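You operate a simulated robot arm through the tools that you are given. There is no shell and no other tool. Be economical: measure what you need, move in short steps, check, and stop when the job is done.

The job below is to be done with a simulated two-armed robot. You get a single attempt, and the scene is never put back.

## Task
Close the zip bag and put it in the hamper.
Fine: hold the bag with one hand while the zip tab is drawn to its end; shut the hamper lid.

It is judged by the outcome, as a careful person would: the job done as asked, and still so three seconds after it is handed in. It fails if anything else is knocked over, pushed out of place, dropped, spilled or broken. Lids that push on must go on centred and level and be pressed home; caps that screw on are set level and turned clockwise until they are tight.

## Robot
Two 7-joint arms with two-finger parallel grippers on one trunk, on a base that drives. Base frame: it is fixed to the floor where the robot stands at the start and does not move with it; the origin is under the middle of the robot, x ahead of it, y to its left, z up. Units: mm, rad, N and s.
The left shoulder is at the start at [70, 163, 1245], the right one opposite. With the tool pointing down near the work surface each hand reaches from about 100 to 760 mm from the robot's upright axis, wherever it stands, measured 20 degrees to its own side. Places, roughly: hamper lid [700, 300, 600]; inside of the hamper [700, 300, 400]; zip tab [500, -200, 600]. Payload 3.43 kg a hand.
The tool frame of a hand sits at the grasp point between the pads (the TCP): z along the fingers, y along the line on which they close. The tips reach 34 mm beyond it. The gripper opens to 128 mm. The fingers are 24 mm wide and 12 mm thick; the gripper's body (48 by 130 mm) begins 96 mm behind the TCP.
Orientation is that of the tool frame in the base frame, as a unit quaternion [w, x, y, z]. With the fingers straight down and closing along the base's y, the tool's x points along the base's -x, its y along +y and its z along -z.

## Interface
- The arms move only by the tool servo_tool. It takes "left_steps", "right_steps" or both (then of equal length, played together; a hand with none holds still); each is a list of rows, each a list of 7 numbers: the shift along the tool's x, y, z in units of 25 mm (1.0 is 25 mm), then the turn, a rotation vector about the tool's x, y, z in units of 5 degrees (1.0 is 5 degrees), then the gripper command, from -1 (shut) to 1 (fully open), values between in proportion. In form: [[x, y, z, wx, wy, wz, hand], ...]. A call has 1 to 20 rows; each row shifts and turns the commanded pose from where the row before left it, along the tool's axes as they then stand. A call with a number of a shift or a turn outside -1 to 1 is refused whole. Each row takes 0.2 s and may step no farther than 50 mm and 0.15 rad from the row before; otherwise, or with a gripper value out of range, the whole call is refused. A pose out of reach is approached as far as the arm can. The call stops where the force on the tool passes 40 N (or 10 N more than at its start, if that is more) or the arm is blocked; 0.2 s more then pass. The fingers move at their own pace (about 153 mm/s each) and stop on an object; they squeeze with about 37 N. The grip force told is the motor's: it shows also when the fingers shut on nothing. Time passes only in rows, and 0.2 s behind the last, so rows that do not move let the fingers close. It gives the time, the measured TCP pose, the force on the tool (base axes), the opening and the grip force at its end, in the units of the frame above (readings bear some noise), with the torque about the TCP (base axes, N m) and any sound that the robot's microphone picked up.
- Cameras (640 x 400 px; columns grow to the right, rows downward): "scene" is now at [132.4, 7.6, 1462.1]; the picture's right is [0.10, -0.99, 0.00], its down [-0.68, -0.07, -0.73] and it looks along [0.73, 0.07, -0.68] (base axes); focal length 283 px, centre (320, 200). "left" rides on the left gripper at [76, 11, -160] in its tool frame; the picture's right is [-0.15, 0.99, 0.00], its down [-0.88, -0.13, -0.46] and it looks along [-0.45, -0.07, 0.89] (tool axes); focal length 234 px, centre (320, 200). "right" rides on the right gripper at [76, -11, -160] in its tool frame; the picture's right is [0.15, 0.99, 0.00], its down [-0.88, 0.13, -0.46] and it looks along [-0.45, 0.07, 0.89] (tool axes); focal length 234 px, centre (320, 200). There is no depth. A picture from a camera that has moved, and an enlarged one, comes with that camera's place and axes in the base frame and with its lens.
- get_image(camera): a new picture of that camera. No time passes.
- slide_trunk(by): slides the trunk up (or, below 0, down) by that many mm; the arms and the scene camera ride with it, the base frame stays. It gives what a move gives, with no picture.
- drive_base(legs): drives the robot by 1 to 6 legs, each [ahead, left, turn to the left] in mm, mm and rad, along the robot's own axes; the way and the turn of a leg run together, so that a leg with both is an arc; at most 1500 mm and 3.142 rad a leg. The arms and the cameras ride along, it lands a little off, and it stops where it bumps. It gives what a move gives.
- aim_head(pan, tilt): turns the head with the scene camera to pan (to the left, within 1.501 rad either way) and tilt (down, from -0.506 to 1.204), counted from straight ahead of the robot. It gives what a move gives.
- zoom(camera, box): a new picture of the part [left, top, right, bottom] of that camera's present view, enlarged. No time passes.
- sign_off(): hands the job in; it is judged then, once.

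Go step by step. Nothing tells you exact positions but the pictures and the camera data: compare them with the known pose of the tool, close in by small moves and look again before you grip or let go. The budget is 120 turns and 100 pictures, counting those below and the enlarged ones. Unless the task says otherwise, let go and move clear before handing in, and close with one line.

The tools are called after "Call:" by a JSON object that holds its "name" and its "arguments". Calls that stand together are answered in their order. servo_tool: Moves the arms, as the interface text tells. Its arguments: {"type":"object","properties":{"left_steps":{"type":"array","items":{"type":"array","items":{"type":"number"}}},"right_steps":{"type":"array","items":{"type":"array","items":{"type":"number"}}}},"required":[]} The other tools are called the same way: slide_trunk (by) slides the trunk up or down; drive_base (legs) drives the base; aim_head (pan, tilt) turns the head that bears the scene camera; get_image (camera) takes a picture; zoom (camera, box) takes an enlarged picture of a part of a camera's view; sign_off () hands the job in.

At the start:

```text
time: 0.0
left_position: [512.3, 395.4, 1205.6]
left_orientation: [0.001, 0.0, 1.0, 0.0]
left_wrist_force: [-0.3, 0.3, -0.7]
left_ft_torque: [0.01, -0.01, -0.03]
left_gripper_width: 128.0
left_grip_force: 0.0
right_position: [503.8, -131.5, 1155.9]
right_orientation: [0.001, 0.0, 1.0, 0.0]
right_wrist_force: [-0.7, 0.2, -0.1]
right_ft_torque: [0.01, 0.01, 0.01]
right_gripper_width: 127.9
right_grip_force: 0.0
trunk travel left (down, up): [-725.0, 215.0]
robot x, y, heading: [5.0, 2.7, -0.001]
head pan, tilt: [0.101, 0.747]
```

scene: 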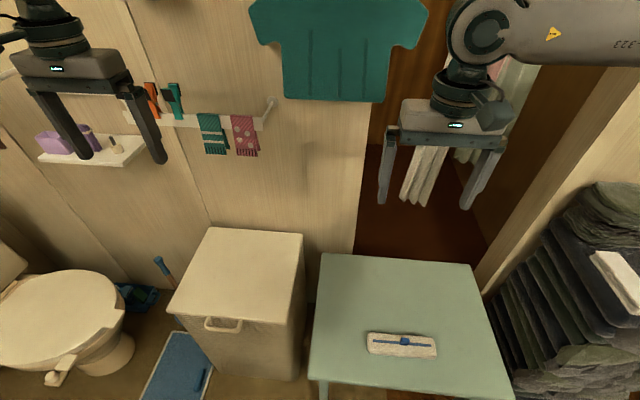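
right: 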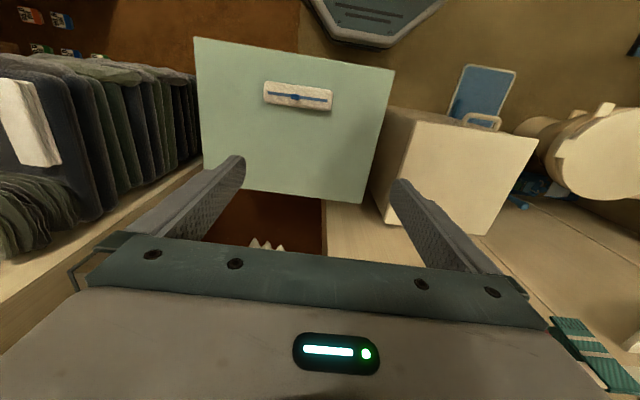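
left: 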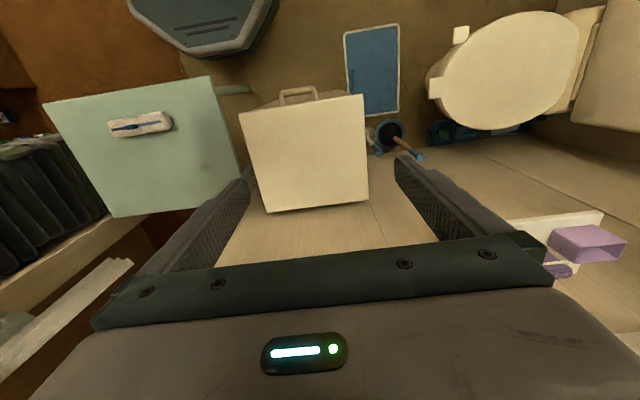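

I see the hamper (centre-left) with a handle on its front, and a bag with a blue zip on a green table. I'll enlarge both before moving.

Call:
{"name": "zoom", "arguments": {"camera": "scene", "box": [340, 310, 460, 385]}}

Call:
{"name": "zoom", "arguments": {"camera": "scene", "box": [150, 215, 320, 395]}}

Call:
{"name": "zoom", "arguments": {"camera": "right", "box": [240, 60, 360, 135]}}

```text
5.33 times, centred on (400, 348) of scene
camera zoom: at [132.4, 7.6, 1462.1], right [0.1, -0.99, 0.0], down [-0.68, -0.07, -0.73], along [0.73, 0.07, -0.68], focal length 1507 px, centre (-107, -587)
```

zoom: 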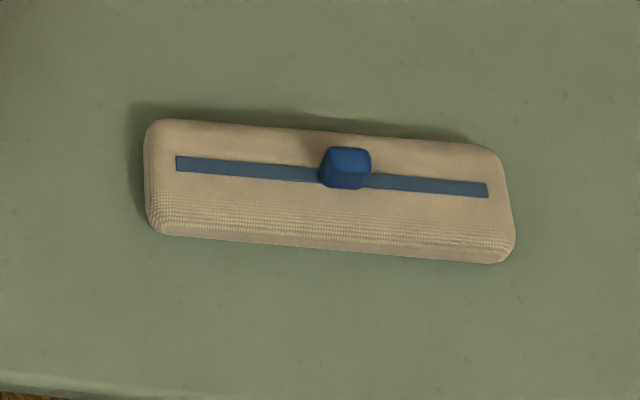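

```text
2.22 times, centred on (235, 305) of scene
camera zoom: at [132.4, 7.6, 1462.1], right [0.1, -0.99, 0.0], down [-0.68, -0.07, -0.73], along [0.73, 0.07, -0.68], focal length 628 px, centre (509, -33)
```

zoom: 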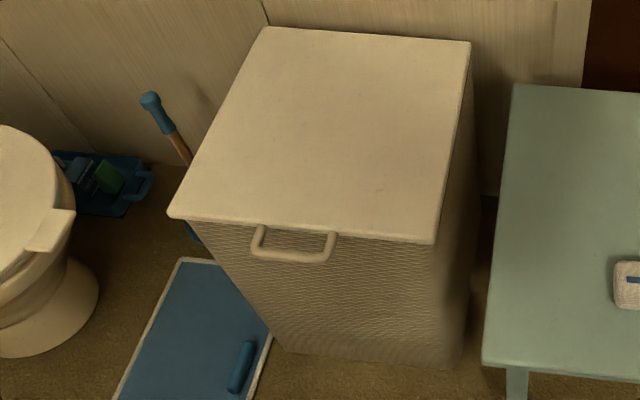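

```text
5.33 times, centred on (300, 98) of right
camera zoom: at [428.6, -142.8, 1315.2], right [-0.15, 0.99, 0.0], down [0.88, 0.13, 0.46], along [0.45, 0.07, -0.89], focal length 1249 px, centre (427, 747)
```

zoom: 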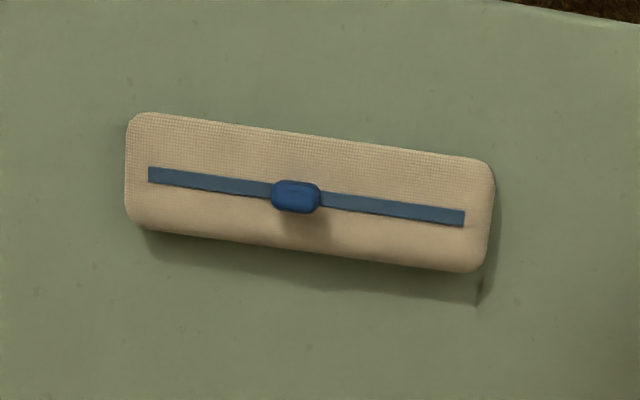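

The bag's zip strip runs along y, from about y=-116 to y=-284 at x≈478, with the tab near the middle. I can't tell which end is closed, so I'll lower the right hand for a closer look.

Call:
{"name": "servo_tool", "arguments": {"right_steps": [[0, -0.5, 1, 0, 0, 0, 1], [0, -0.5, 1, 0, 0, 0, 1], [0, -0.5, 1, 0, 0, 0, 1], [0, -0.5, 1, 0, 0, 0, 1], [0, -0.5, 1, 0, 0, 0, 1], [0, -0.5, 1, 0, 0, 0, 1], [0, 0, 1, 0, 0, 0, 1], [0, 0, 1, 0, 0, 0, 1], [0, 0, 1, 0, 0, 0, 1], [0, 0, 1, 0, 0, 0, 1], [0, 0, 1, 0, 0, 0, 1], [0, 0, 1, 0, 0, 0, 1], [0, 0, 1, 0, 0, 0, 1], [0, 0, 1, 0, 0, 0, 1]]}}

Call:
{"name": "get_image", "arguments": {"camera": "right"}}

```text
time: 3.0
left_position: [511.5, 393.7, 1204.7]
left_orientation: [0.0, 0.0, 1.0, 0.0]
left_wrist_force: [0.8, 0.7, -0.5]
left_ft_torque: [0.01, -0.02, 0.0]
left_gripper_width: 128.0
left_grip_force: 0.0
right_position: [503.6, -206.7, 805.3]
right_orientation: [0.0, 0.0, 1.0, -0.001]
right_wrist_force: [1.0, 0.7, -0.4]
right_ft_torque: [0.03, 0.02, -0.02]
right_gripper_width: 128.2
right_grip_force: 0.0
trunk travel left (down, up): [-725.0, 215.0]
robot x, y, heading: [-1.8, -0.1, -0.001]
head pan, tilt: [0.101, 0.747]
```

```text
93 pictures are left
camera right: at [427.4, -217.2, 964.2], right [-0.15, 0.99, 0.0], down [0.88, 0.13, 0.46], along [0.45, 0.07, -0.89], focal length 234 px, centre (320, 200)
```

right: 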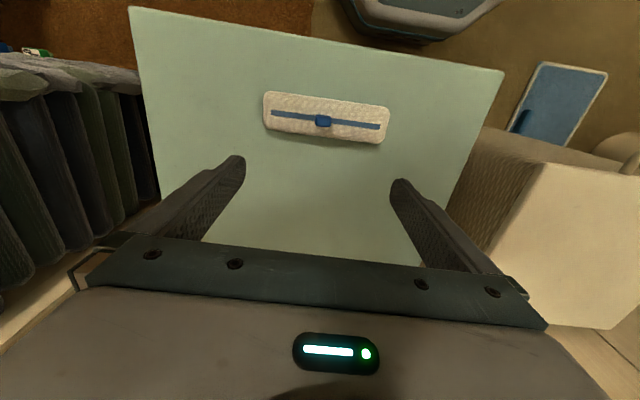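

Call:
{"name": "zoom", "arguments": {"camera": "right", "box": [256, 80, 400, 155]}}

Call:
{"name": "zoom", "arguments": {"camera": "right", "box": [300, 100, 348, 140]}}

```text
4.44 times, centred on (328, 118) of right
camera zoom: at [427.4, -217.2, 964.2], right [-0.15, 0.99, 0.0], down [0.88, 0.13, 0.46], along [0.45, 0.07, -0.89], focal length 1041 px, centre (284, 567)
```

zoom: 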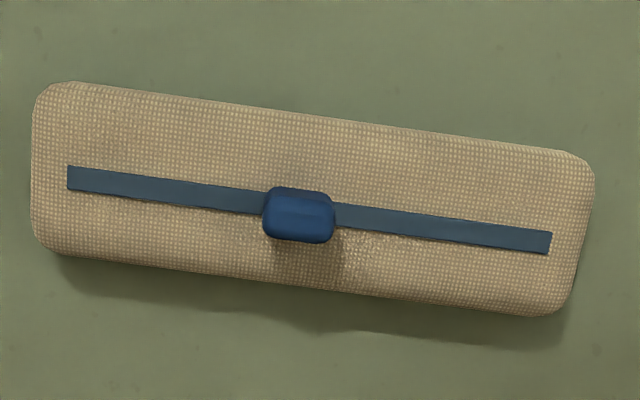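

```text
10.00 times, centred on (324, 120) of right
camera zoom: at [427.4, -217.2, 964.2], right [-0.15, 0.99, 0.0], down [0.88, 0.13, 0.46], along [0.45, 0.07, -0.89], focal length 2342 px, centre (280, 1000)
```

zoom: 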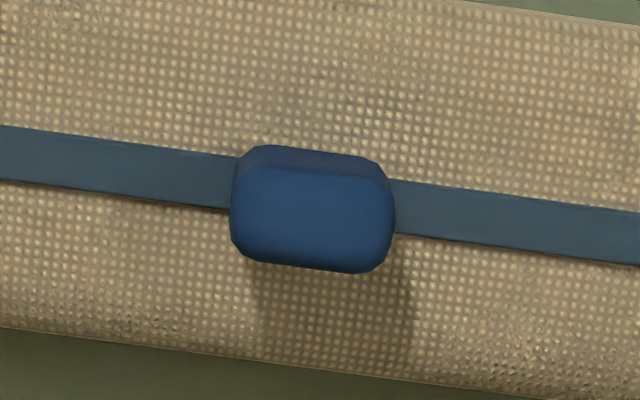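

No cue shows which end is closed, as the tab sits almost exactly in the middle at (479, -204). The bag covers about x 450–504 and y -294 to -102. I'll turn the right wrist so it closes along x, and bring the left hand toward the bag.

Call:
{"name": "servo_tool", "arguments": {"left_steps": [[0.1, -1, 0.5, 0, 0, 0, 1], [0.1, -1, 0.5, 0, 0, 0, 1], [0.1, -1, 0.5, 0, 0, 0, 1], [0.1, -1, 0.5, 0, 0, 0, 1], [0.1, -1, 0.5, 0, 0, 0, 1], [0.1, -1, 0.5, 0, 0, 0, 1], [0.1, -1, 0.5, 0, 0, 0, 1], [0.1, -1, 0.5, 0, 0, 0, 1], [0.1, -1, 0.5, 0, 0, 0, 1], [0.1, -1, 0.5, 0, 0, 0, 1], [0.1, -1, 0.5, 0, 0, 0, 1], [0.1, -1, 0.5, 0, 0, 0, 1], [0.1, -1, 0.5, 0, 0, 0, 1], [0, -1, 0.5, 0, 0, 0, 1], [0, 0, 0.5, 0, 0, 0, 1], [0, 0, 0.5, 0, 0, 0, 1], [0, 0, 0.5, 0, 0, 0, 1], [0, 0, 0.5, 0, 0, 0, 1]], "right_steps": [[0, 0, 0, 0, 0, -1, 1], [0, 0, 0, 0, 0, -1, 1], [0, 0, 0, 0, 0, -1, 1], [0, 0, 0, 0, 0, -1, 1], [0, 0, 0, 0, 0, -1, 1], [0, 0, 0, 0, 0, -1, 1], [0, 0, 0, 0, 0, -1, 1], [0, 0, 0, 0, 0, -1, 1], [0, 0, 0, 0, 0, -1, 1], [0, 0, 0, 0, 0, -1, 1], [0, 0, 0, 0, 0, -1, 1], [0, 0, 0, 0, 0, -1, 1], [0, 0, 0, 0, 0, -1, 1], [0, 0, 0, 0, 0, -1, 1], [0, 0, 0, 0, 0, -1, 1], [0, 0, 0, 0, 0, -1, 1], [0, 0, 0, 0, 0, -1, 1], [0, 0, 0, 0, 0, -1, 1]]}}

```text
time: 6.8
left_position: [465.6, 142.4, 1011.2]
left_orientation: [0.0, 0.0, 1.0, -0.001]
left_wrist_force: [0.3, 0.0, 0.9]
left_ft_torque: [-0.01, 0.0, 0.0]
left_gripper_width: 127.9
left_grip_force: 0.0
left hand out of reach, approached as far as the arm can: row 11, 12, 13, 14, 15, 16, 17, 18
right_position: [473.3, -189.4, 798.9]
right_orientation: [0.002, -0.706, 0.708, -0.004]
right_wrist_force: [-0.5, 0.6, 0.0]
right_ft_torque: [-0.02, 0.02, -0.01]
right_gripper_width: 128.0
right_grip_force: 0.1
right hand out of reach, approached as far as the arm can: row 17, 18
trunk travel left (down, up): [-725.0, 215.0]
robot x, y, heading: [2.2, -0.6, 0.002]
head pan, tilt: [0.101, 0.747]
```

Both hands met reach limits high up, so I'll continue lower down, where reach should be better.

Call:
{"name": "servo_tool", "arguments": {"left_steps": [[0, 0, 1, 0, 0, 0, 1], [0, 0, 1, 0, 0, 0, 1], [0, 0, 1, 0, 0, 0, 1], [0, 0, 1, 0, 0, 0, 1], [0, 0, 1, 0, 0, 0, 1], [0, 0, 1, 0, 0, 0, 1], [0, 0, 1, 0, 0, 0, 1], [0, -1, 0, 0, 0, 0, 1], [0, -1, 0, 0, 0, 0, 1], [0, -1, 0, 0, 0, 0, 1], [0, -1, 0, 0, 0, 0, 1]], "right_steps": [[0, 0, 1, 0, 0, 0, 1], [0, 0, 1, 0, 0, 0, 1], [0, 0, 1, 0, 0, 0, 1], [0, 0, 0, 0, 0, 0, 1], [0, 0, 0, 0, 0, 0, 1], [0, 0, 0, 0, 0, 0, 1], [0, 0, 0, 0, 0, 0, 1], [0, 0, 0, 0, 0, 0, 1], [0, 0, 0, 0, 0, 0, 1], [0, 0, 0, 0, 0, 0, 1], [0, 0, 0, 0, 0, 0, 1]]}}

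```text
time: 9.2
left_position: [448.2, 177.2, 942.8]
left_orientation: [0.0, 0.0, 1.0, -0.001]
left_wrist_force: [-0.5, 0.3, 1.3]
left_ft_torque: [0.03, -0.03, 0.02]
left_gripper_width: 127.9
left_grip_force: 0.1
left hand out of reach, approached as far as the arm can: row 1, 2, 3, 4, 5, 6, 7, 8, 9, 10, 11
right_position: [473.7, -191.3, 722.2]
right_orientation: [0.0, 0.708, -0.706, 0.0]
right_wrist_force: [-0.8, 0.5, 0.2]
right_ft_torque: [0.03, 0.01, -0.03]
right_gripper_width: 128.3
right_grip_force: 0.1
trunk travel left (down, up): [-725.0, 215.0]
robot x, y, heading: [1.5, 2.1, -0.002]
head pan, tilt: [0.101, 0.747]
```

The right hand is fine now, but the left arm is stuck in an awkward posture. I'll back it out to the left, lower it, then come across.

Call:
{"name": "servo_tool", "arguments": {"left_steps": [[-0.5, 1, 0, 0, 0, 0, 1], [-0.5, 1, 0, 0, 0, 0, 1], [-0.5, 1, 0, 0, 0, 0, 1], [-0.5, 1, 0, 0, 0, 0, 1], [-0.5, 1, 0, 0, 0, 0, 1], [0, 1, 0, 0, 0, 0, 1], [0, 0, 1, 0, 0, 0, 1], [0, 0, 1, 0, 0, 0, 1], [0, 0, 1, 0, 0, 0, 1], [0, 0, 1, 0, 0, 0, 1], [0, 0, 1, 0, 0, 0, 1], [0, 0, 1, 0, 0, 0, 1], [0, 0, 1, 0, 0, 0, 1]]}}

Call:
{"name": "get_image", "arguments": {"camera": "scene"}}

```text
time: 12.0
left_position: [495.9, 347.0, 818.7]
left_orientation: [0.0, -0.001, 1.0, 0.0]
left_wrist_force: [0.9, -0.6, -0.6]
left_ft_torque: [0.02, 0.03, 0.05]
left_gripper_width: 128.0
left_grip_force: 0.1
left hand out of reach, approached as far as the arm can: row 11, 12, 13
right_position: [473.0, -191.5, 722.3]
right_orientation: [-0.001, 0.707, -0.707, 0.001]
right_wrist_force: [1.0, -0.8, -0.4]
right_ft_torque: [0.01, -0.01, 0.03]
right_gripper_width: 128.0
right_grip_force: 0.1
trunk travel left (down, up): [-725.0, 215.0]
robot x, y, heading: [1.5, -1.5, -0.001]
head pan, tilt: [0.101, 0.747]
```

```text
90 pictures are left
camera scene: at [132.9, 7.2, 1462.1], right [0.1, -0.99, 0.0], down [-0.68, -0.07, -0.73], along [0.73, 0.07, -0.68], focal length 283 px, centre (320, 200)
```

scene: 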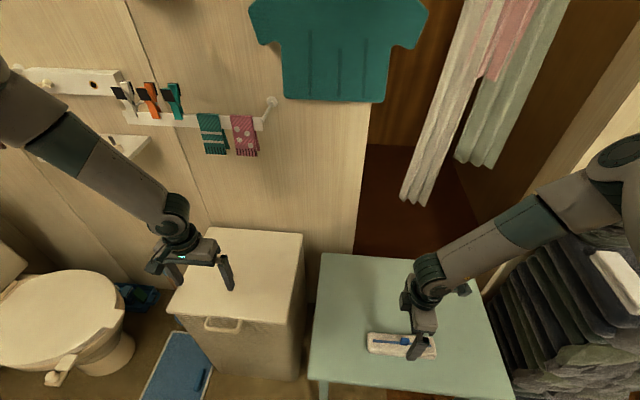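

The left arm still looks constrained. I'll take it back toward its starting pose and descend from there, as the right arm did.

Call:
{"name": "servo_tool", "arguments": {"left_steps": [[-0.2, 0.5, -1, 0, 0, 0, 1], [-0.2, 0.5, -1, 0, 0, 0, 1], [-0.2, 0.5, -1, 0, 0, 0, 1], [0, 0.5, -1, 0, 0, 0, 1], [0, 0, -1, 0, 0, 0, 1], [0, 0, -1, 0, 0, 0, 1], [0, 0, -1, 0, 0, 0, 1], [0, 0, -1, 0, 0, 0, 1], [0, 0, -1, 0, 0, 0, 1], [0, 0, -1, 0, 0, 0, 1], [0, 0, -1, 0, 0, 0, 1], [0, 0, -1, 0, 0, 0, 1], [0, 0, -1, 0, 0, 0, 1], [0, 0, -1, 0, 0, 0, 1], [0, 0, -1, 0, 0, 0, 1]]}}

Call:
{"name": "servo_tool", "arguments": {"left_steps": [[0, -0.5, 1, 0, 0, 0, 1], [0, -0.5, 1, 0, 0, 0, 1], [0, -0.5, 1, 0, 0, 0, 1], [0, -0.5, 1, 0, 0, 0, 1], [0, -0.5, 1, 0, 0, 0, 1], [0, -0.5, 1, 0, 0, 0, 1], [0, -0.5, 1, 0, 0, 0, 1], [0, -0.5, 1, 0, 0, 0, 1], [0, -0.5, 1, 0, 0, 0, 1], [0, -0.5, 1, 0, 0, 0, 1], [0, -0.5, 1, 0, 0, 0, 1], [0, -0.5, 1, 0, 0, 0, 1], [0, -0.5, 1, 0, 0, 0, 1], [0, -0.5, 1, 0, 0, 0, 1]]}}

```text
time: 15.2
left_position: [509.2, 398.8, 1194.9]
left_orientation: [0.0, 0.0, 1.0, 0.0]
left_wrist_force: [-0.5, -0.3, 1.3]
left_ft_torque: [0.04, 0.02, -0.04]
left_gripper_width: 128.2
left_grip_force: 0.1
right_position: [473.2, -190.6, 722.8]
right_orientation: [0.001, -0.707, 0.707, 0.001]
right_wrist_force: [-0.3, 0.2, 0.8]
right_ft_torque: [0.0, -0.04, 0.01]
right_gripper_width: 127.9
right_grip_force: 0.0
trunk travel left (down, up): [-725.0, 215.0]
robot x, y, heading: [3.0, -0.9, -0.001]
head pan, tilt: [0.101, 0.747]
```

```text
time: 18.2
left_position: [503.9, 250.8, 878.4]
left_orientation: [0.0, -0.001, 1.0, -0.001]
left_wrist_force: [0.6, 0.2, 0.0]
left_ft_torque: [-0.01, -0.01, 0.01]
left_gripper_width: 128.4
left_grip_force: 0.1
left hand out of reach, approached as far as the arm can: row 13, 14
right_position: [472.4, -190.3, 722.9]
right_orientation: [-0.001, 0.707, -0.707, 0.0]
right_wrist_force: [-0.3, 0.3, 0.1]
right_ft_torque: [0.01, 0.02, 0.02]
right_gripper_width: 128.0
right_grip_force: 0.1
trunk travel left (down, up): [-725.0, 215.0]
robot x, y, heading: [1.4, -1.3, -0.004]
head pan, tilt: [0.101, 0.747]
```

Still limited near z≈880 in this wrist orientation. I'll turn the left wrist by the 90° it needs anyway and see whether that frees it.

Call:
{"name": "servo_tool", "arguments": {"left_steps": [[0, 0, -1, 0, 0, 1, 1], [0, 0, 0, 0, 0, 1, 1], [0, 0, 0, 0, 0, 1, 1], [0, 0, 0, 0, 0, 1, 1], [0, 0, 0, 0, 0, 1, 1], [0, 0, 0, 0, 0, 1, 1], [0, 0, 0, 0, 0, 1, 1], [0, 0, 0, 0, 0, 1, 1], [0, 0, 0, 0, 0, 1, 1], [0, 0, 0, 0, 0, 1, 1], [0, 0, 0, 0, 0, 1, 1], [0, 0, 0, 0, 0, 1, 1], [0, 0, 0, 0, 0, 1, 1], [0, 0, 0, 0, 0, 1, 1], [0, 0, 0, 0, 0, 1, 1], [0, 0, 0, 0, 0, 1, 1], [0, 0, 0, 0, 0, 1, 1], [0, 0, 0, 0, 0, 1, 1]]}}

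Call:
{"name": "servo_tool", "arguments": {"left_steps": [[0, 0, 1, 0, 0, 0, 1], [0, 0, 1, 0, 0, 0, 1], [0, 0, 1, 0, 0, 0, 1], [0, 0, 1, 0, 0, 0, 1], [0, 0, 1, 0, 0, 0, 1]]}}

```text
time: 22.0
left_position: [503.5, 250.1, 905.0]
left_orientation: [0.0, 0.707, 0.707, 0.0]
left_wrist_force: [-0.2, -0.1, 0.4]
left_ft_torque: [0.0, 0.0, 0.0]
left_gripper_width: 128.0
left_grip_force: 0.1
right_position: [473.9, -189.0, 722.5]
right_orientation: [0.0, 0.707, -0.707, 0.0]
right_wrist_force: [-0.8, 0.0, -0.2]
right_ft_torque: [0.01, 0.01, -0.04]
right_gripper_width: 128.0
right_grip_force: 0.0
trunk travel left (down, up): [-725.0, 215.0]
robot x, y, heading: [0.3, -0.0, 0.006]
head pan, tilt: [0.101, 0.747]
```

```text
time: 23.2
left_position: [487.9, 292.9, 843.6]
left_orientation: [0.0, 0.707, 0.707, 0.0]
left_wrist_force: [-0.7, -1.0, 0.0]
left_ft_torque: [0.01, 0.02, 0.03]
left_gripper_width: 127.9
left_grip_force: 0.0
left hand out of reach, approached as far as the arm can: row 2, 3, 4, 5
right_position: [473.8, -190.9, 723.8]
right_orientation: [0.0, -0.707, 0.707, 0.001]
right_wrist_force: [-0.2, 0.7, -0.3]
right_ft_torque: [-0.02, 0.04, 0.0]
right_gripper_width: 127.9
right_grip_force: 0.2
trunk travel left (down, up): [-725.0, 215.0]
robot x, y, heading: [0.4, 0.9, -0.001]
head pan, tilt: [0.101, 0.747]
```

The right arm reached the mirror-image pose without trouble, so the left should too from the mirrored start. I'll take the left hand to the mirror of the right's starting pose and retrace its path.

Call:
{"name": "servo_tool", "arguments": {"left_steps": [[0, 0, -1, 0, 0, -1, 1], [0, 0, -1, 0, 0, -1, 1], [0, 0, -1, 0, 0, -1, 1], [0, 0, -1, 0, 0, -1, 1], [0, 0, -1, 0, 0, -1, 1], [0, 0, -1, 0, 0, -1, 1], [0, 0, -1, 0, 0, -1, 1], [0, 0, -1, 0, 0, -1, 1], [0, 0, -1, 0, 0, -1, 1], [0, 0, -1, 0, 0, -1, 1], [0, 0, -1, 0, 0, -1, 1], [0, 0, -1, 0, 0, -1, 1], [0, 0, 0, 0, 0, -1, 1], [0, 0, 0, 0, 0, -1, 1], [0, 0, 0, 0, 0, -1, 1], [0, 0, 0, 0, 0, -1, 1], [0, 0, 0, 0, 0, -1, 1], [0, 0, 0, 0, 0, -1, 1]]}}

Call:
{"name": "servo_tool", "arguments": {"left_steps": [[-0.2, -1, 0, 0, 0, 0, 1], [-0.2, -1, 0, 0, 0, 0, 1], [-0.2, -1, 0, 0, 0, 0, 1], [0, -1, 0, 0, 0, 0, 1], [0, -1, 0, 0, 0, 0, 1], [0, -1, 0, 0, 0, 0, 1]]}}

Call:
{"name": "get_image", "arguments": {"camera": "scene"}}

```text
time: 27.0
left_position: [486.2, 291.6, 1144.8]
left_orientation: [-0.001, -0.002, 1.0, 0.0]
left_wrist_force: [0.1, -0.3, 0.2]
left_ft_torque: [-0.01, 0.02, 0.03]
left_gripper_width: 128.1
left_grip_force: 0.1
right_position: [473.1, -191.1, 722.0]
right_orientation: [0.0, 0.707, -0.707, 0.0]
right_wrist_force: [0.5, -0.1, 0.8]
right_ft_torque: [-0.01, -0.01, -0.01]
right_gripper_width: 128.1
right_grip_force: 0.0
trunk travel left (down, up): [-725.0, 215.0]
robot x, y, heading: [-0.6, -0.6, 0.0]
head pan, tilt: [0.101, 0.747]
```

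```text
time: 28.4
left_position: [503.3, 144.3, 1144.2]
left_orientation: [-0.001, -0.001, 1.0, 0.0]
left_wrist_force: [0.6, -0.2, -0.4]
left_ft_torque: [0.01, -0.03, 0.01]
left_gripper_width: 127.7
left_grip_force: 0.0
right_position: [474.1, -191.1, 721.5]
right_orientation: [0.001, 0.707, -0.707, -0.001]
right_wrist_force: [-0.7, -0.1, 0.1]
right_ft_torque: [0.01, 0.02, 0.01]
right_gripper_width: 127.9
right_grip_force: 0.1
trunk travel left (down, up): [-725.0, 215.0]
robot x, y, heading: [1.4, -1.5, -0.004]
head pan, tilt: [0.101, 0.747]
```

```text
89 pictures are left
camera scene: at [134.2, 7.4, 1462.0], right [0.1, -0.99, 0.0], down [-0.68, -0.07, -0.73], along [0.73, 0.07, -0.68], focal length 283 px, centre (320, 200)
```

scene: 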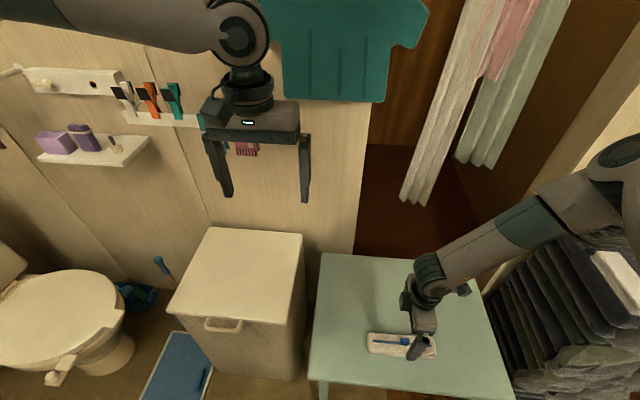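

Call:
{"name": "servo_tool", "arguments": {"left_steps": [[0, 0.5, 1, 0, 0, 0, 1], [0, 0.5, 1, 0, 0, 0, 1], [0, 0.5, 1, 0, 0, 0, 1], [0, 0.5, 1, 0, 0, 0, 1], [0, 0.5, 1, 0, 0, 0, 1], [0, 0.5, 1, 0, 0, 0, 1], [0, 0, 1, 0, 0, 0, 1], [0, 0, 1, 0, 0, 0, 1], [0, 0, 1, 0, 0, 0, 1], [0, 0, 1, 0, 0, 0, 1], [0, 0, 1, 0, 0, 0, 1], [0, 0, 1, 0, 0, 0, 1], [0, 0, 1, 0, 0, 0, 1], [0, 0, 1, 0, 0, 0, 1]]}}

```text
time: 31.4
left_position: [483.4, 269.2, 858.7]
left_orientation: [-0.001, 0.0, 1.0, 0.0]
left_wrist_force: [0.3, -0.4, 0.7]
left_ft_torque: [-0.01, -0.03, -0.01]
left_gripper_width: 128.1
left_grip_force: 0.0
left hand out of reach, approached as far as the arm can: row 10, 11, 12, 13, 14
right_position: [473.0, -189.6, 723.5]
right_orientation: [0.001, 0.707, -0.707, 0.001]
right_wrist_force: [-0.4, -0.4, 0.0]
right_ft_torque: [0.0, -0.01, 0.0]
right_gripper_width: 128.0
right_grip_force: 0.1
trunk travel left (down, up): [-725.0, 215.0]
robot x, y, heading: [-0.9, 2.8, -0.002]
head pan, tilt: [0.101, 0.747]
```

The left arm's elbow posture is the limit. I'll try extending it forward over the hamper (well above it), going down, and then drawing back.

Call:
{"name": "servo_tool", "arguments": {"left_steps": [[-1, 0, -0.5, 0, 0, 0, 1], [-1, 0, -0.5, 0, 0, 0, 1], [-1, 0, 0, 0, 0, 0, 1], [-1, 0, 0, 0, 0, 0, 1], [-1, 0, 0, 0, 0, 0, 1], [-1, 0, 0, 0, 0, 0, 1], [-1, 0, 0, 0, 0, 0, 1], [-1, 0, 0, 0, 0, 0, 1], [0, 0, 1, 0, 0, 0, 1], [0, 0, 1, 0, 0, 0, 1], [0, 0, 1, 0, 0, 0, 1], [0, 0, 1, 0, 0, 0, 1], [0, 0, 1, 0, 0, 0, 1], [0, 0, 1, 0, 0, 0, 1]]}}

Call:
{"name": "get_image", "arguments": {"camera": "scene"}}

```text
time: 34.4
left_position: [584.1, 346.4, 858.1]
left_orientation: [0.001, 0.0, 1.0, -0.001]
left_wrist_force: [0.1, -0.4, -0.8]
left_ft_torque: [-0.03, 0.04, -0.02]
left_gripper_width: 128.1
left_grip_force: 0.1
left hand out of reach, approached as far as the arm can: row 3, 4, 5, 6, 7, 8, 9, 10, 11, 12, 13, 14
right_position: [473.0, -190.5, 724.2]
right_orientation: [0.0, 0.707, -0.707, 0.0]
right_wrist_force: [-0.1, -0.3, 0.5]
right_ft_torque: [-0.01, -0.02, 0.02]
right_gripper_width: 128.0
right_grip_force: 0.1
trunk travel left (down, up): [-725.0, 215.0]
robot x, y, heading: [-0.6, -6.6, 0.002]
head pan, tilt: [0.101, 0.747]
```

```text
88 pictures are left
camera scene: at [132.4, 7.9, 1462.1], right [0.1, -0.99, 0.0], down [-0.68, -0.07, -0.73], along [0.73, 0.07, -0.68], focal length 283 px, centre (320, 200)
```

scene: 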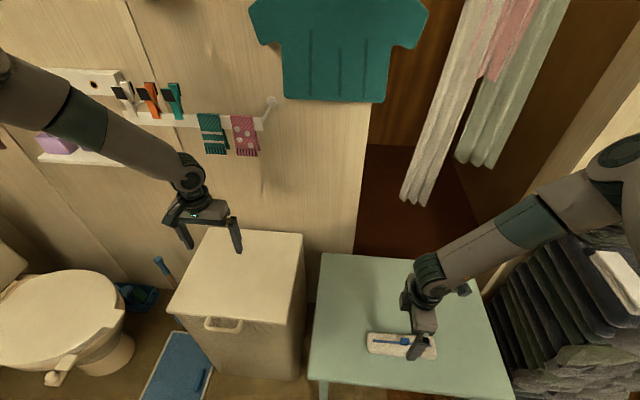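

The left elbow sits high and the forearm is steep, so the wrist may be at a limit. I'll test this by tilting the tool and then trying to descend.

Call:
{"name": "servo_tool", "arguments": {"left_steps": [[0, 0, -1, 0, 0, 0, 1], [0, 0, 0, 0, -1, 0, 1], [0, 0, 0, 0, -1, 0, 1], [0, 0, 0, 0, -1, 0, 1], [0, 0, 0, 0, -1, 0, 1], [0, 0, 0, 0, -1, 0, 1], [0, 0, 1, 0, 0, 0, 1], [0, 0, 1, 0, 0, 0, 1], [0, 0, 1, 0, 0, 0, 1], [0, 0, 1, 0, 0, 0, 1]]}}

Call:
{"name": "servo_tool", "arguments": {"left_steps": [[0, 0, -1, 0, 0, 0, 1], [0, 0, -1, 0, 0, 0, 1], [0, 0, 0, 0, 1, 0, 1], [0, 0, 0, 0, 1, 0, 1], [0, 0, 0, 0, 1, 0, 1], [0, 0, 0, 0, 1, 0, 1], [0, 0, 0, 0, 1, 0, 1], [0, 0, 0, 0, 1, 0, 1], [0, 0, 0, 0, 1, 0, 1], [0, 0, 0, 0, 1, 0, 1], [0, 0, 0, 0, 1, 0, 1], [0, 0, 1, 0, 0, 0, 1], [0, 0, 1, 0, 0, 0, 1], [0, 0, 1, 0, 0, 0, 1], [0, 0, 1, 0, 0, 0, 1], [0, 0, 1, 0, 0, 0, 1], [0, 0, 1, 0, 0, 0, 1]]}}

```text
time: 36.6
left_position: [614.3, 363.2, 839.4]
left_orientation: [0.217, -0.001, 0.976, 0.0]
left_wrist_force: [0.9, -0.3, -0.6]
left_ft_torque: [0.02, 0.01, -0.02]
left_gripper_width: 127.9
left_grip_force: 0.1
left hand out of reach, approached as far as the arm can: row 8, 9, 10
right_position: [473.2, -191.7, 722.6]
right_orientation: [-0.001, -0.707, 0.707, 0.0]
right_wrist_force: [0.3, -0.1, 0.0]
right_ft_torque: [0.0, 0.02, 0.02]
right_gripper_width: 127.8
right_grip_force: 0.0
trunk travel left (down, up): [-725.0, 215.0]
robot x, y, heading: [-0.5, 4.0, 0.002]
head pan, tilt: [0.101, 0.747]
```

```text
time: 40.2
left_position: [471.5, 393.1, 838.8]
left_orientation: [-0.173, -0.001, 0.985, -0.001]
left_wrist_force: [0.2, 0.4, 0.3]
left_ft_torque: [-0.02, 0.0, 0.02]
left_gripper_width: 128.1
left_grip_force: 0.0
left hand out of reach, approached as far as the arm can: row 10, 11, 12, 13, 14, 15, 16, 17
right_position: [472.5, -190.3, 722.9]
right_orientation: [0.0, -0.706, 0.708, 0.0]
right_wrist_force: [0.1, 0.3, -0.1]
right_ft_torque: [0.04, -0.01, -0.01]
right_gripper_width: 128.0
right_grip_force: 0.2
trunk travel left (down, up): [-725.0, 215.0]
robot x, y, heading: [1.0, 0.5, 0.001]
head pan, tilt: [0.101, 0.747]
```

The trunk or a different elbow swivel should fix this. I'll swing the left hand wide to the left, lower it there, and come back in low.

Call:
{"name": "servo_tool", "arguments": {"left_steps": [[0, 0, -1, 0, -1, 0, 1], [0, 0, -1, 0, -1, 0, 1], [0, 0, -1, 0, -1, 0, 1], [0, 0, -1, 0, -1, 0, 1], [0, 1, 0, 0, 0, 0, 1], [0, 1, 0, 0, 0, 0, 1], [0, 1, 0, 0, 0, 0, 1], [0, 1, 0, 0, 0, 0, 1], [0.5, 1, 0, 0, 0, 0, 1], [0.5, 1, 0, 0, 0, 0, 1], [0.5, 1, 0, 0, 0, 0, 1], [0.5, 1, 0, 0, 0, 0, 1]]}}

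Call:
{"name": "servo_tool", "arguments": {"left_steps": [[0, 0, 1, 0, 0, 0, 1], [0, 0, 1, 0, 0, 0, 1], [0, 0, 1, 0, 0, 0, 1], [0, 0, 1, 0, 0, 0, 1], [0, 0, 1, 0, 0, 0, 1], [0, 0, 1, 0, 0, 0, 1], [0, 0, 1, 0, 0, 0, 1], [0, 0, 1, 0, 0, 0, 1], [0, 0, 1, 0, 0, 0, 1]]}}

```text
time: 42.8
left_position: [443.7, 594.4, 935.3]
left_orientation: [0.001, -0.001, 1.0, 0.001]
left_wrist_force: [-0.6, -0.1, 0.1]
left_ft_torque: [0.01, -0.03, 0.01]
left_gripper_width: 128.0
left_grip_force: 0.0
right_position: [472.3, -189.6, 722.6]
right_orientation: [0.0, -0.706, 0.708, -0.001]
right_wrist_force: [-0.6, -0.3, -0.5]
right_ft_torque: [-0.02, 0.0, 0.04]
right_gripper_width: 128.1
right_grip_force: 0.0
trunk travel left (down, up): [-725.0, 215.0]
robot x, y, heading: [-0.3, 1.8, -0.0]
head pan, tilt: [0.101, 0.747]
```

```text
time: 44.8
left_position: [432.7, 597.4, 764.3]
left_orientation: [0.002, 0.0, 1.0, 0.0]
left_wrist_force: [-0.1, 1.0, -0.2]
left_ft_torque: [0.01, 0.0, -0.01]
left_gripper_width: 128.2
left_grip_force: 0.1
left hand out of reach, approached as far as the arm can: row 7, 8, 9
right_position: [472.5, -189.6, 723.6]
right_orientation: [0.0, -0.707, 0.708, -0.001]
right_wrist_force: [0.1, -0.2, 0.1]
right_ft_torque: [-0.05, -0.03, 0.03]
right_gripper_width: 128.1
right_grip_force: 0.1
trunk travel left (down, up): [-725.0, 215.0]
robot x, y, heading: [-5.0, -0.4, -0.003]
head pan, tilt: [0.101, 0.747]
```

Call:
{"name": "servo_tool", "arguments": {"left_steps": [[0.5, -1, 0, 0, 0, 0, 1], [0.5, -1, 0, 0, 0, 0, 1], [0.5, -1, 0, 0, 0, 0, 1], [0.5, -1, 0, 0, 0, 0, 1], [0.5, -1, 0, 0, 0, 0, 1], [0.5, -1, 0, 0, 0, 0, 1], [0.5, -1, 0, 0, 0, 0, 1], [0.5, -1, 0, 0, 0, 0, 1]]}}

Call:
{"name": "get_image", "arguments": {"camera": "scene"}}

```text
time: 46.6
left_position: [325.1, 422.6, 781.9]
left_orientation: [0.0, 0.0, 1.0, 0.0]
left_wrist_force: [0.2, 0.3, -0.1]
left_ft_torque: [-0.01, 0.0, 0.02]
left_gripper_width: 128.1
left_grip_force: 0.1
left hand out of reach, approached as far as the arm can: row 5, 6, 7, 8
right_position: [473.7, -191.9, 722.5]
right_orientation: [0.0, 0.707, -0.707, -0.001]
right_wrist_force: [-0.2, -0.4, -0.3]
right_ft_torque: [0.05, -0.02, -0.01]
right_gripper_width: 128.1
right_grip_force: 0.1
trunk travel left (down, up): [-725.0, 215.0]
robot x, y, heading: [2.5, -1.1, 0.001]
head pan, tilt: [0.101, 0.747]
```

```text
87 pictures are left
camera scene: at [132.8, 6.9, 1462.1], right [0.1, -0.99, 0.0], down [-0.68, -0.07, -0.73], along [0.73, 0.07, -0.68], focal length 283 px, centre (320, 200)
```

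scene: 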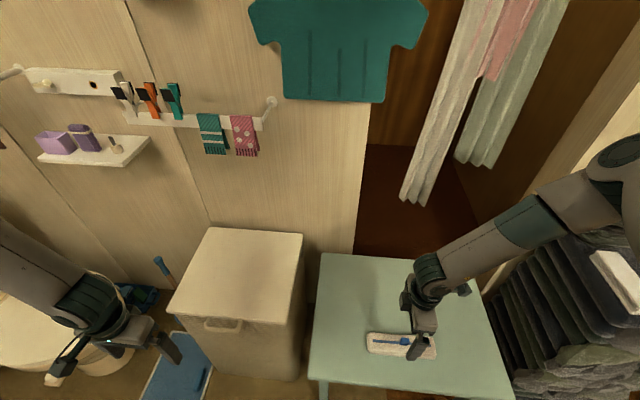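

The swing didn't free it either. Plan: raise both hands relative to the shoulders, where the arms work well, then lower the trunk so the hands end up at working height.

Call:
{"name": "servo_tool", "arguments": {"left_steps": [[-0.4, -0.5, -1, 0, 0, 0, 1], [-0.4, -0.5, -1, 0, 0, 0, 1], [-0.4, -0.5, -1, 0, 0, 0, 1], [-0.4, -0.5, -1, 0, 0, 0, 1], [-0.4, -0.5, -1, 0, 0, 0, 1], [-0.4, -0.5, -1, 0, 0, 0, 1], [-0.4, -0.5, -1, 0, 0, 0, 1], [-0.4, -0.5, -1, 0, 0, 0, 1], [-0.4, -0.5, -1, 0, 0, 0, 1], [-0.4, -0.5, -1, 0, 0, 0, 1], [-0.4, -0.5, -1, 0, 0, 0, 1], [-0.4, -0.5, -1, 0, 0, 0, 1], [-0.4, -0.5, -1, 0, 0, 0, 1], [-0.4, -0.5, -1, 0, 0, 0, 1]], "right_steps": [[0, 0, -1, 0, 0, 0, 1], [0, 0, -1, 0, 0, 0, 1], [0, 0, -1, 0, 0, 0, 1], [0, 0, -1, 0, 0, 0, 1], [0, 0, -1, 0, 0, 0, 1], [0, 0, -1, 0, 0, 0, 1], [0, 0, -1, 0, 0, 0, 1], [0, 0, -1, 0, 0, 0, 1], [0, 0, -1, 0, 0, 0, 1], [0, 0, -1, 0, 0, 0, 1], [0, 0, -1, 0, 0, 0, 1], [0, 0, -1, 0, 0, 0, 1], [0, 0, -1, 0, 0, 0, 1], [0, 0, -1, 0, 0, 0, 1]]}}

```text
time: 49.6
left_position: [465.6, 243.4, 1131.6]
left_orientation: [-0.001, -0.001, 1.0, 0.002]
left_wrist_force: [-0.4, 0.2, -0.5]
left_ft_torque: [0.04, 0.03, 0.01]
left_gripper_width: 128.0
left_grip_force: 0.1
right_position: [400.3, -176.5, 991.8]
right_orientation: [0.001, -0.706, 0.708, -0.001]
right_wrist_force: [-0.3, -0.5, 0.2]
right_ft_torque: [0.02, 0.02, 0.02]
right_gripper_width: 128.1
right_grip_force: 0.0
right hand out of reach, approached as far as the arm can: row 4, 5, 6, 7, 8, 9, 10, 11, 12, 13, 14
trunk travel left (down, up): [-725.0, 215.0]
robot x, y, heading: [1.9, 0.3, 0.003]
head pan, tilt: [0.101, 0.747]
```

The right wrist yaw is near its own limit, which explains its drift. For the left, I'll test whether a sideways tilt frees the descent.

Call:
{"name": "servo_tool", "arguments": {"left_steps": [[0, 0, 1, 1, 0, 0, 1], [0, 0, 1, 1, 0, 0, 1], [0, 0, 1, 1, 0, 0, 1], [0, 0, 1, 1, 0, 0, 1], [0, 0, 1, 0, 0, 0, 1], [0, 0, 1, 0, 0, 0, 1], [0, 0, 1, 0, 0, 0, 1], [0, 0, 1, 0, 0, 0, 1], [0, 0, 1, 0, 0, 0, 1], [0, 0, 1, 0, 0, 0, 1], [0, 0, 1, 0, 0, 0, 1], [0, 0, 1, 0, 0, 0, 1], [0, 0, 1, 0, 0, 0, 1], [0, 0, 1, 0, 0, 0, 1], [0, 0, 1, 0, 0, 0, 1], [0, 0, 1, 0, 0, 0, 1]]}}

Call:
{"name": "servo_tool", "arguments": {"left_steps": [[0, 0, -1, -1, 0, 0, 1], [0, 0, -1, -1, 0, 0, 1], [0, 0, -1, -1, 0, 0, 1], [0, 0, -1, -1, 0, 0, 1], [0, 0, -1, -1, 0, 0, 1], [0, 0, -1, -1, 0, 0, 1], [0, 0, -1, -1, 0, 0, 1], [0, 0, -1, -1, 0, 0, 1], [0, 0, 1, 0, 0, 0, 1], [0, 0, 1, 0, 0, 0, 1], [0, 0, 1, 0, 0, 0, 1], [0, 0, 1, 0, 0, 0, 1], [0, 0, 1, 0, 0, 0, 1], [0, 0, 1, 0, 0, 0, 1], [0, 0, 1, 0, 0, 0, 1], [0, 0, 1, 0, 0, 0, 1], [0, 0, 1, 0, 0, 0, 1], [0, 0, 1, 0, 0, 0, 1], [0, 0, 1, 0, 0, 0, 1], [0, 0, 1, 0, 0, 0, 1]]}}

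```text
time: 53.0
left_position: [454.0, 195.5, 862.2]
left_orientation: [0.001, -0.001, 0.985, -0.173]
left_wrist_force: [-0.1, -0.1, -0.6]
left_ft_torque: [-0.03, 0.03, 0.01]
left_gripper_width: 128.0
left_grip_force: 0.1
left hand out of reach, approached as far as the arm can: row 11, 12, 13, 14, 15, 16
right_position: [399.0, -173.8, 994.2]
right_orientation: [0.0, -0.705, 0.709, -0.003]
right_wrist_force: [0.4, 1.0, 0.5]
right_ft_torque: [0.01, -0.02, -0.01]
right_gripper_width: 128.2
right_grip_force: 0.1
trunk travel left (down, up): [-725.0, 215.0]
robot x, y, heading: [2.6, -4.8, -0.0]
head pan, tilt: [0.101, 0.747]
```

```text
time: 57.2
left_position: [444.3, 375.0, 849.4]
left_orientation: [0.001, 0.0, 0.985, 0.173]
left_wrist_force: [-0.2, -1.3, 0.1]
left_ft_torque: [0.01, 0.05, -0.03]
left_gripper_width: 128.0
left_grip_force: 0.1
left hand out of reach, approached as far as the arm can: row 8, 12, 13, 14, 15, 16, 17, 18, 19, 20
right_position: [399.5, -173.5, 994.0]
right_orientation: [0.001, -0.706, 0.708, -0.003]
right_wrist_force: [0.4, -0.6, 0.2]
right_ft_torque: [-0.03, -0.02, 0.02]
right_gripper_width: 128.1
right_grip_force: 0.0
trunk travel left (down, up): [-725.0, 215.0]
robot x, y, heading: [0.2, 0.4, -0.001]
head pan, tilt: [0.101, 0.747]
```

Tilting doesn't help, so I'll use the trunk. First the right wrist goes back to its free yaw and the left goes up to its good region.

Call:
{"name": "servo_tool", "arguments": {"left_steps": [[0, 0, -1, 1, 0, 0, 1], [0, 0, -1, 1, 0, 0, 1], [0, 0, -1, 1, 0, 0, 1], [0, 0, -1, 1, 0, 0, 1], [0, 0, -1, 0, 0, 0, 1], [0, 0, -1, 0, 0, 0, 1], [0, 0, -1, 0, 0, 0, 1], [0, 0, -1, 0, 0, 0, 1], [0, 0, -1, 0, 0, 0, 1], [0, 0, -1, 0, 0, 0, 1], [-0.2, -0.5, 0, 0, 0, 0, 1], [-0.2, -0.5, 0, 0, 0, 0, 1], [-0.2, -0.5, 0, 0, 0, 0, 1], [-0.2, -0.5, 0, 0, 0, 0, 1], [0, -0.5, 0, 0, 0, 0, 1], [0, -0.5, 0, 0, 0, 0, 1], [0, -0.5, 0, 0, 0, 0, 1], [0, -0.5, 0, 0, 0, 0, 1]], "right_steps": [[0, 0, 1, 0, 0, 1, 1], [0, 0, 1, 0, 0, 1, 1], [0, 0, 1, 0, 0, 1, 1], [0, 0, 1, 0, 0, 1, 1], [0, 0, 0, 0, 0, 1, 1], [0, 0, 0, 0, 0, 1, 1], [0, 0, 0, 0, 0, 1, 1], [0, 0, 0, 0, 0, 1, 1], [0, 0, 0, 0, 0, 1, 1], [0, 0, 0, 0, 0, 1, 1], [0, 0, 0, 0, 0, 1, 1], [0, 0, 0, 0, 0, 1, 1], [0, 0, 0, 0, 0, 1, 1], [0, 0, 0, 0, 0, 1, 1], [0, 0, 0, 0, 0, 1, 1], [0, 0, 0, 0, 0, 1, 1], [0, 0, 0, 0, 0, 1, 1], [0, 0, 0, 0, 0, 1, 1]]}}

Call:
{"name": "servo_tool", "arguments": {"right_steps": [[-1, 0, -1, 0, 0, 0, 1], [-1, 0, -1, 0, 0, 0, 1], [-1, 0, -1, 0, 0, 0, 1], [-1, 0, -1, 0, 0, 0, 1], [0, 0, -1, 0, 0, 0, 1], [0, 0, -1, 0, 0, 0, 1], [0, 0, -1, 0, 0, 0, 1], [0, 0, -1, 0, 0, 0, 1]]}}

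```text
time: 61.0
left_position: [465.3, 254.0, 1096.5]
left_orientation: [0.0, 0.0, 1.0, 0.0]
left_wrist_force: [0.4, 0.8, 1.0]
left_ft_torque: [0.01, -0.02, -0.02]
left_gripper_width: 127.9
left_grip_force: 0.1
right_position: [398.5, -173.2, 894.5]
right_orientation: [0.0, 0.001, 1.0, 0.0]
right_wrist_force: [1.1, -0.3, -0.3]
right_ft_torque: [0.02, 0.01, -0.01]
right_gripper_width: 127.9
right_grip_force: 0.0
trunk travel left (down, up): [-725.0, 215.0]
robot x, y, heading: [-0.9, -0.6, -0.003]
head pan, tilt: [0.101, 0.747]
```

```text
time: 62.8
left_position: [464.6, 253.6, 1096.6]
left_orientation: [0.0, 0.0, 1.0, 0.0]
left_wrist_force: [1.0, -0.6, -0.3]
left_ft_torque: [0.03, 0.01, 0.0]
left_gripper_width: 127.7
left_grip_force: 0.0
right_position: [497.4, -173.5, 1092.5]
right_orientation: [0.0, 0.0, 1.0, 0.0]
right_wrist_force: [-0.1, 1.0, -0.1]
right_ft_torque: [-0.02, -0.01, -0.01]
right_gripper_width: 127.9
right_grip_force: 0.1
trunk travel left (down, up): [-725.0, 215.0]
robot x, y, heading: [-1.7, 0.5, 0.001]
head pan, tilt: [0.101, 0.747]
```

Call:
{"name": "servo_tool", "arguments": {"left_steps": [[0, -1, 0, 0, 0, 1, 1], [0, -1, 0, 0, 0, 1, 1], [0, -1, 0, 0, 0, 1, 1], [0, -1, 0, 0, 0, 1, 1], [0, 0, 0, 0, 0, 1, 1], [0, 0, 0, 0, 0, 1, 1], [0, 0, 0, 0, 0, 1, 1], [0, 0, 0, 0, 0, 1, 1], [0, 0, 0, 0, 0, 1, 1], [0, 0, 0, 0, 0, 1, 1], [0, 0, 0, 0, 0, 1, 1], [0, 0, 0, 0, 0, 1, 1], [0, 0, 0, 0, 0, 1, 1], [0, 0, 0, 0, 0, 1, 1], [0, 0, 0, 0, 0, 1, 1], [0, 0, 0, 0, 0, 1, 1], [0, 0, 0, 0, 0, 1, 1], [0, 0, 0, 0, 0, 1, 1]], "right_steps": [[0, -1, 0, 0, 0, 0, 1], [0, -1, 0, 0, 0, 0, 1], [0, -1, 0, 0, 0, 0, 1], [0, 0, 0, 0, 0, 0, 1], [0, 0, 0, 0, 0, 0, 1], [0, 0, 0, 0, 0, 0, 1], [0, 0, 0, 0, 0, 0, 1], [0, 0, 0, 0, 0, 0, 1], [0, 0, 0, 0, 0, 0, 1], [0, 0, 0, 0, 0, 0, 1], [0, 0, 0, 0, 0, 0, 1], [0, 0, 0, 0, 0, 0, 1], [0, 0, 0, 0, 0, 0, 1], [0, 0, 0, 0, 0, 0, 1], [0, 0, 0, 0, 0, 0, 1], [0, 0, 0, 0, 0, 0, 1], [0, 0, 0, 0, 0, 0, 1], [0, 0, 0, 0, 0, 0, 1]]}}

Call:
{"name": "servo_tool", "arguments": {"left_steps": [[-1, 0, 0, 0, 0, 0, 1], [-1, 0, 0, 0, 0, 0, 1], [-1, 0, 0, 0, 0, 0, 1], [-1, 0, 0, 0, 0, 0, 1], [-1, 0, 0, 0, 0, 0, 1], [-1, 0, 0, 0, 0, 0, 1], [-1, 0, 0, 0, 0, 0, 1]]}}

```text
time: 66.6
left_position: [451.6, 155.4, 1097.7]
left_orientation: [-0.001, 0.707, 0.707, 0.001]
left_wrist_force: [0.7, 0.0, -0.1]
left_ft_torque: [0.01, 0.01, 0.01]
left_gripper_width: 127.8
left_grip_force: 0.1
right_position: [496.7, -249.7, 1092.2]
right_orientation: [0.0, 0.0, 1.0, -0.001]
right_wrist_force: [-0.5, 0.3, -0.2]
right_ft_torque: [-0.03, -0.04, 0.01]
right_gripper_width: 127.9
right_grip_force: 0.0
trunk travel left (down, up): [-725.0, 215.0]
robot x, y, heading: [-3.5, -3.3, 0.001]
head pan, tilt: [0.101, 0.747]
```

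```text
time: 68.2
left_position: [451.5, 115.5, 1098.2]
left_orientation: [0.0, 0.707, 0.707, -0.001]
left_wrist_force: [1.1, 0.0, 0.6]
left_ft_torque: [0.0, 0.02, 0.01]
left_gripper_width: 128.0
left_grip_force: 0.1
left hand out of reach, approached as far as the arm can: row 2, 3, 4, 5, 6, 7
right_position: [497.7, -249.9, 1092.1]
right_orientation: [0.0, -0.001, 1.0, 0.0]
right_wrist_force: [-0.3, -0.5, -0.1]
right_ft_torque: [-0.03, -0.02, -0.03]
right_gripper_width: 128.0
right_grip_force: 0.0
trunk travel left (down, up): [-725.0, 215.0]
robot x, y, heading: [0.3, 2.5, -0.002]
head pan, tilt: [0.101, 0.747]
```

The left's inward limit at this distance looks like a too-close limit. I'll check whether crossing in is easier with the arm stretched farther ahead.

Call:
{"name": "servo_tool", "arguments": {"left_steps": [[0, 1, 0, 0, 0, 0, 1], [0, 1, 0, 0, 0, 0, 1], [0, 1, 0, 0, 0, 0, 1], [0, 1, 0, 0, 0, 0, 1], [0, 1, 0, 0, 0, 0, 1], [0, 1, 0, 0, 0, 0, 1], [-1, 0, 0, 0, 0, 0, 1], [-1, 0, 0, 0, 0, 0, 1], [-1, 0, 0, 0, 0, 0, 1], [-1, 0, 0, 0, 0, 0, 1], [-1, 0, 0, 0, 0, 0, 1], [-1, 0, 0, 0, 0, 0, 1]]}}

Call:
{"name": "servo_tool", "arguments": {"left_steps": [[0, 0, 1, 0, 0, 0, 1], [0, 0, 1, 0, 0, 0, 1], [0, 0, 1, 0, 0, 0, 1], [0, 0, 1, 0, 0, 0, 1], [0, 0, 1, 0, 0, 0, 1], [0, 0, 1, 0, 0, 0, 1], [0, 0, 1, 0, 0, 0, 1], [0, 0, 1, 0, 0, 0, 1], [0, 0, 1, 0, 0, 0, 1], [0, 0, 1, 0, 0, 0, 1], [0, 0, 1, 0, 0, 0, 1], [0, 0, 1, 0, 0, 0, 1]]}}

Call:
{"name": "get_image", "arguments": {"camera": "scene"}}

```text
time: 70.8
left_position: [531.3, 131.5, 1119.7]
left_orientation: [0.002, 0.706, 0.708, 0.0]
left_wrist_force: [0.1, -0.3, 0.6]
left_ft_torque: [-0.02, 0.0, 0.02]
left_gripper_width: 127.8
left_grip_force: 0.0
left hand out of reach, approached as far as the arm can: row 1, 2, 3, 4, 5, 6, 7, 8, 9, 10, 11, 12
right_position: [495.7, -249.1, 1092.5]
right_orientation: [-0.001, 0.0, 1.0, 0.0]
right_wrist_force: [0.4, 0.1, -1.0]
right_ft_torque: [0.0, -0.02, -0.01]
right_gripper_width: 128.1
right_grip_force: 0.0
trunk travel left (down, up): [-725.0, 215.0]
robot x, y, heading: [0.3, 1.7, 0.002]
head pan, tilt: [0.101, 0.747]
```

```text
time: 73.4
left_position: [495.8, 233.0, 891.0]
left_orientation: [0.0, 0.707, 0.707, 0.0]
left_wrist_force: [0.4, 0.1, 0.0]
left_ft_torque: [-0.01, -0.05, 0.02]
left_gripper_width: 128.2
left_grip_force: 0.0
left hand out of reach, approached as far as the arm can: row 2, 3, 4, 5, 6, 7, 8, 9, 10, 11, 12
right_position: [496.4, -249.1, 1092.8]
right_orientation: [0.0, 0.0, 1.0, 0.001]
right_wrist_force: [-0.5, -0.1, 0.4]
right_ft_torque: [0.0, 0.01, -0.02]
right_gripper_width: 127.9
right_grip_force: 0.1
trunk travel left (down, up): [-725.0, 215.0]
robot x, y, heading: [-1.4, -1.7, 0.002]
head pan, tilt: [0.101, 0.747]
```

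```text
86 pictures are left
camera scene: at [132.5, 7.9, 1462.1], right [0.1, -0.99, 0.0], down [-0.68, -0.07, -0.73], along [0.73, 0.07, -0.68], focal length 283 px, centre (320, 200)
```

scene: 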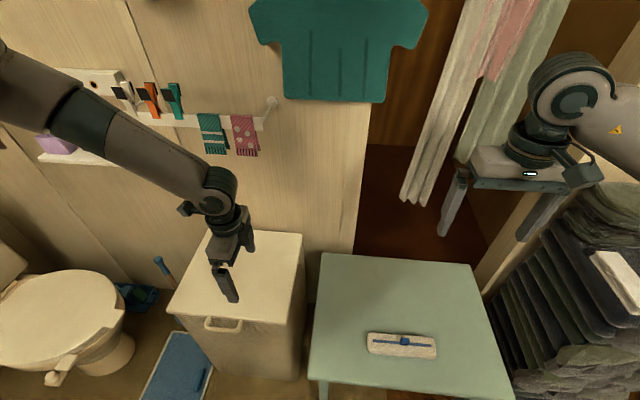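

All stuck points fit the left elbow being locked far outboard. I'll back the base up 200 mm for room, then stretch the left arm straight forward to bring the elbow in line before descending.

Call:
{"name": "servo_tool", "arguments": {"left_steps": [[0, 0, -1, 0, 0, 0, 1], [0, 0, -1, 0, 0, 0, 1], [0, 0, -1, 0, 0, 0, 1], [0, 0, -1, 0, 0, 0, 1], [0, 0, -1, 0, 0, 0, 1], [0, 0, -1, 0, 0, 0, 1], [0, 0, -1, 0, 0, 0, 1], [0, 0, -1, 0, 0, 0, 1], [0, 0, -1, 0, 0, 0, 1], [0, 0, -1, 0, 0, 0, 1], [0, 0, -1, 0, 0, 0, 1]]}}

Call:
{"name": "drive_base", "arguments": {"legs": [[-200, 0, 0]]}}

Call:
{"name": "servo_tool", "arguments": {"left_steps": [[0, 1, 0, 0, 0, 0, 1], [0, 1, 0, 0, 0, 0, 1], [0, 1, 0, 0, 0, 0, 1], [0, 1, 0, 0, 0, 0, 1], [0, 1, 0, 0, 0, 0, 1], [0, 1, 0, 0, 0, 0, 1], [0, 1, 0, 0, 0, 0, 1], [0, 1, 0, 0, 0, 0, 1], [0, 1, 0, 0, 0, 0, 1]]}}

Call:
{"name": "get_image", "arguments": {"camera": "scene"}}

```text
time: 75.8
left_position: [493.2, 234.3, 1168.5]
left_orientation: [0.001, 0.707, 0.707, 0.0]
left_wrist_force: [-0.9, 0.1, 0.3]
left_ft_torque: [0.01, -0.02, -0.01]
left_gripper_width: 128.1
left_grip_force: 0.1
right_position: [496.4, -249.5, 1091.8]
right_orientation: [0.0, 0.0, 1.0, 0.0]
right_wrist_force: [-0.6, 0.7, -0.2]
right_ft_torque: [0.02, 0.01, -0.02]
right_gripper_width: 128.0
right_grip_force: 0.1
trunk travel left (down, up): [-725.0, 215.0]
robot x, y, heading: [-1.0, 1.5, -0.002]
head pan, tilt: [0.101, 0.747]
```

```text
time: 77.4
left_position: [293.6, 233.7, 1167.6]
left_orientation: [0.0, 0.707, 0.707, 0.0]
left_wrist_force: [-0.3, 0.2, -0.3]
left_ft_torque: [0.0, 0.0, 0.02]
left_gripper_width: 128.0
left_grip_force: 0.0
right_position: [296.5, -249.8, 1091.4]
right_orientation: [-0.001, 0.0, 1.0, 0.0]
right_wrist_force: [-0.1, 0.2, -0.7]
right_ft_torque: [0.02, 0.02, -0.01]
right_gripper_width: 128.1
right_grip_force: 0.1
trunk travel left (down, up): [-725.0, 215.0]
robot x, y, heading: [-205.2, -3.1, 0.004]
head pan, tilt: [0.101, 0.747]
```

```text
time: 79.4
left_position: [492.0, 252.9, 1168.5]
left_orientation: [0.001, 0.707, 0.707, 0.0]
left_wrist_force: [-0.3, 0.7, -0.4]
left_ft_torque: [0.01, 0.01, 0.0]
left_gripper_width: 128.0
left_grip_force: 0.0
left hand out of reach, approached as far as the arm can: row 8, 9
right_position: [294.6, -249.5, 1093.6]
right_orientation: [-0.001, 0.001, 1.0, 0.0]
right_wrist_force: [-0.2, -0.6, 0.2]
right_ft_torque: [-0.01, 0.02, 0.0]
right_gripper_width: 128.0
right_grip_force: 0.1
trunk travel left (down, up): [-725.0, 215.0]
robot x, y, heading: [-198.2, 0.5, 0.004]
head pan, tilt: [0.101, 0.747]
```

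```text
85 pictures are left
camera scene: at [-69.6, 7.7, 1462.2], right [0.1, -0.99, 0.0], down [-0.68, -0.07, -0.73], along [0.73, 0.07, -0.68], focal length 283 px, centre (320, 200)
```

scene: 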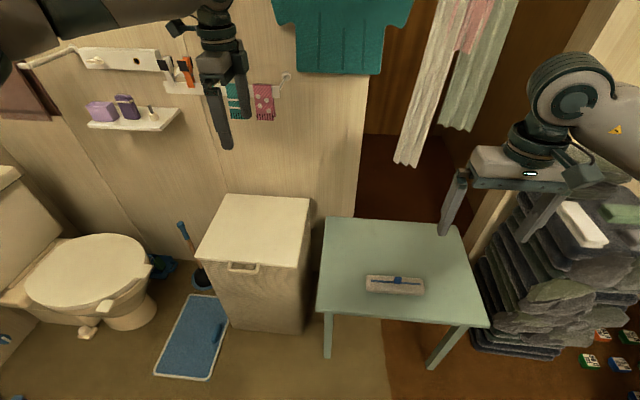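

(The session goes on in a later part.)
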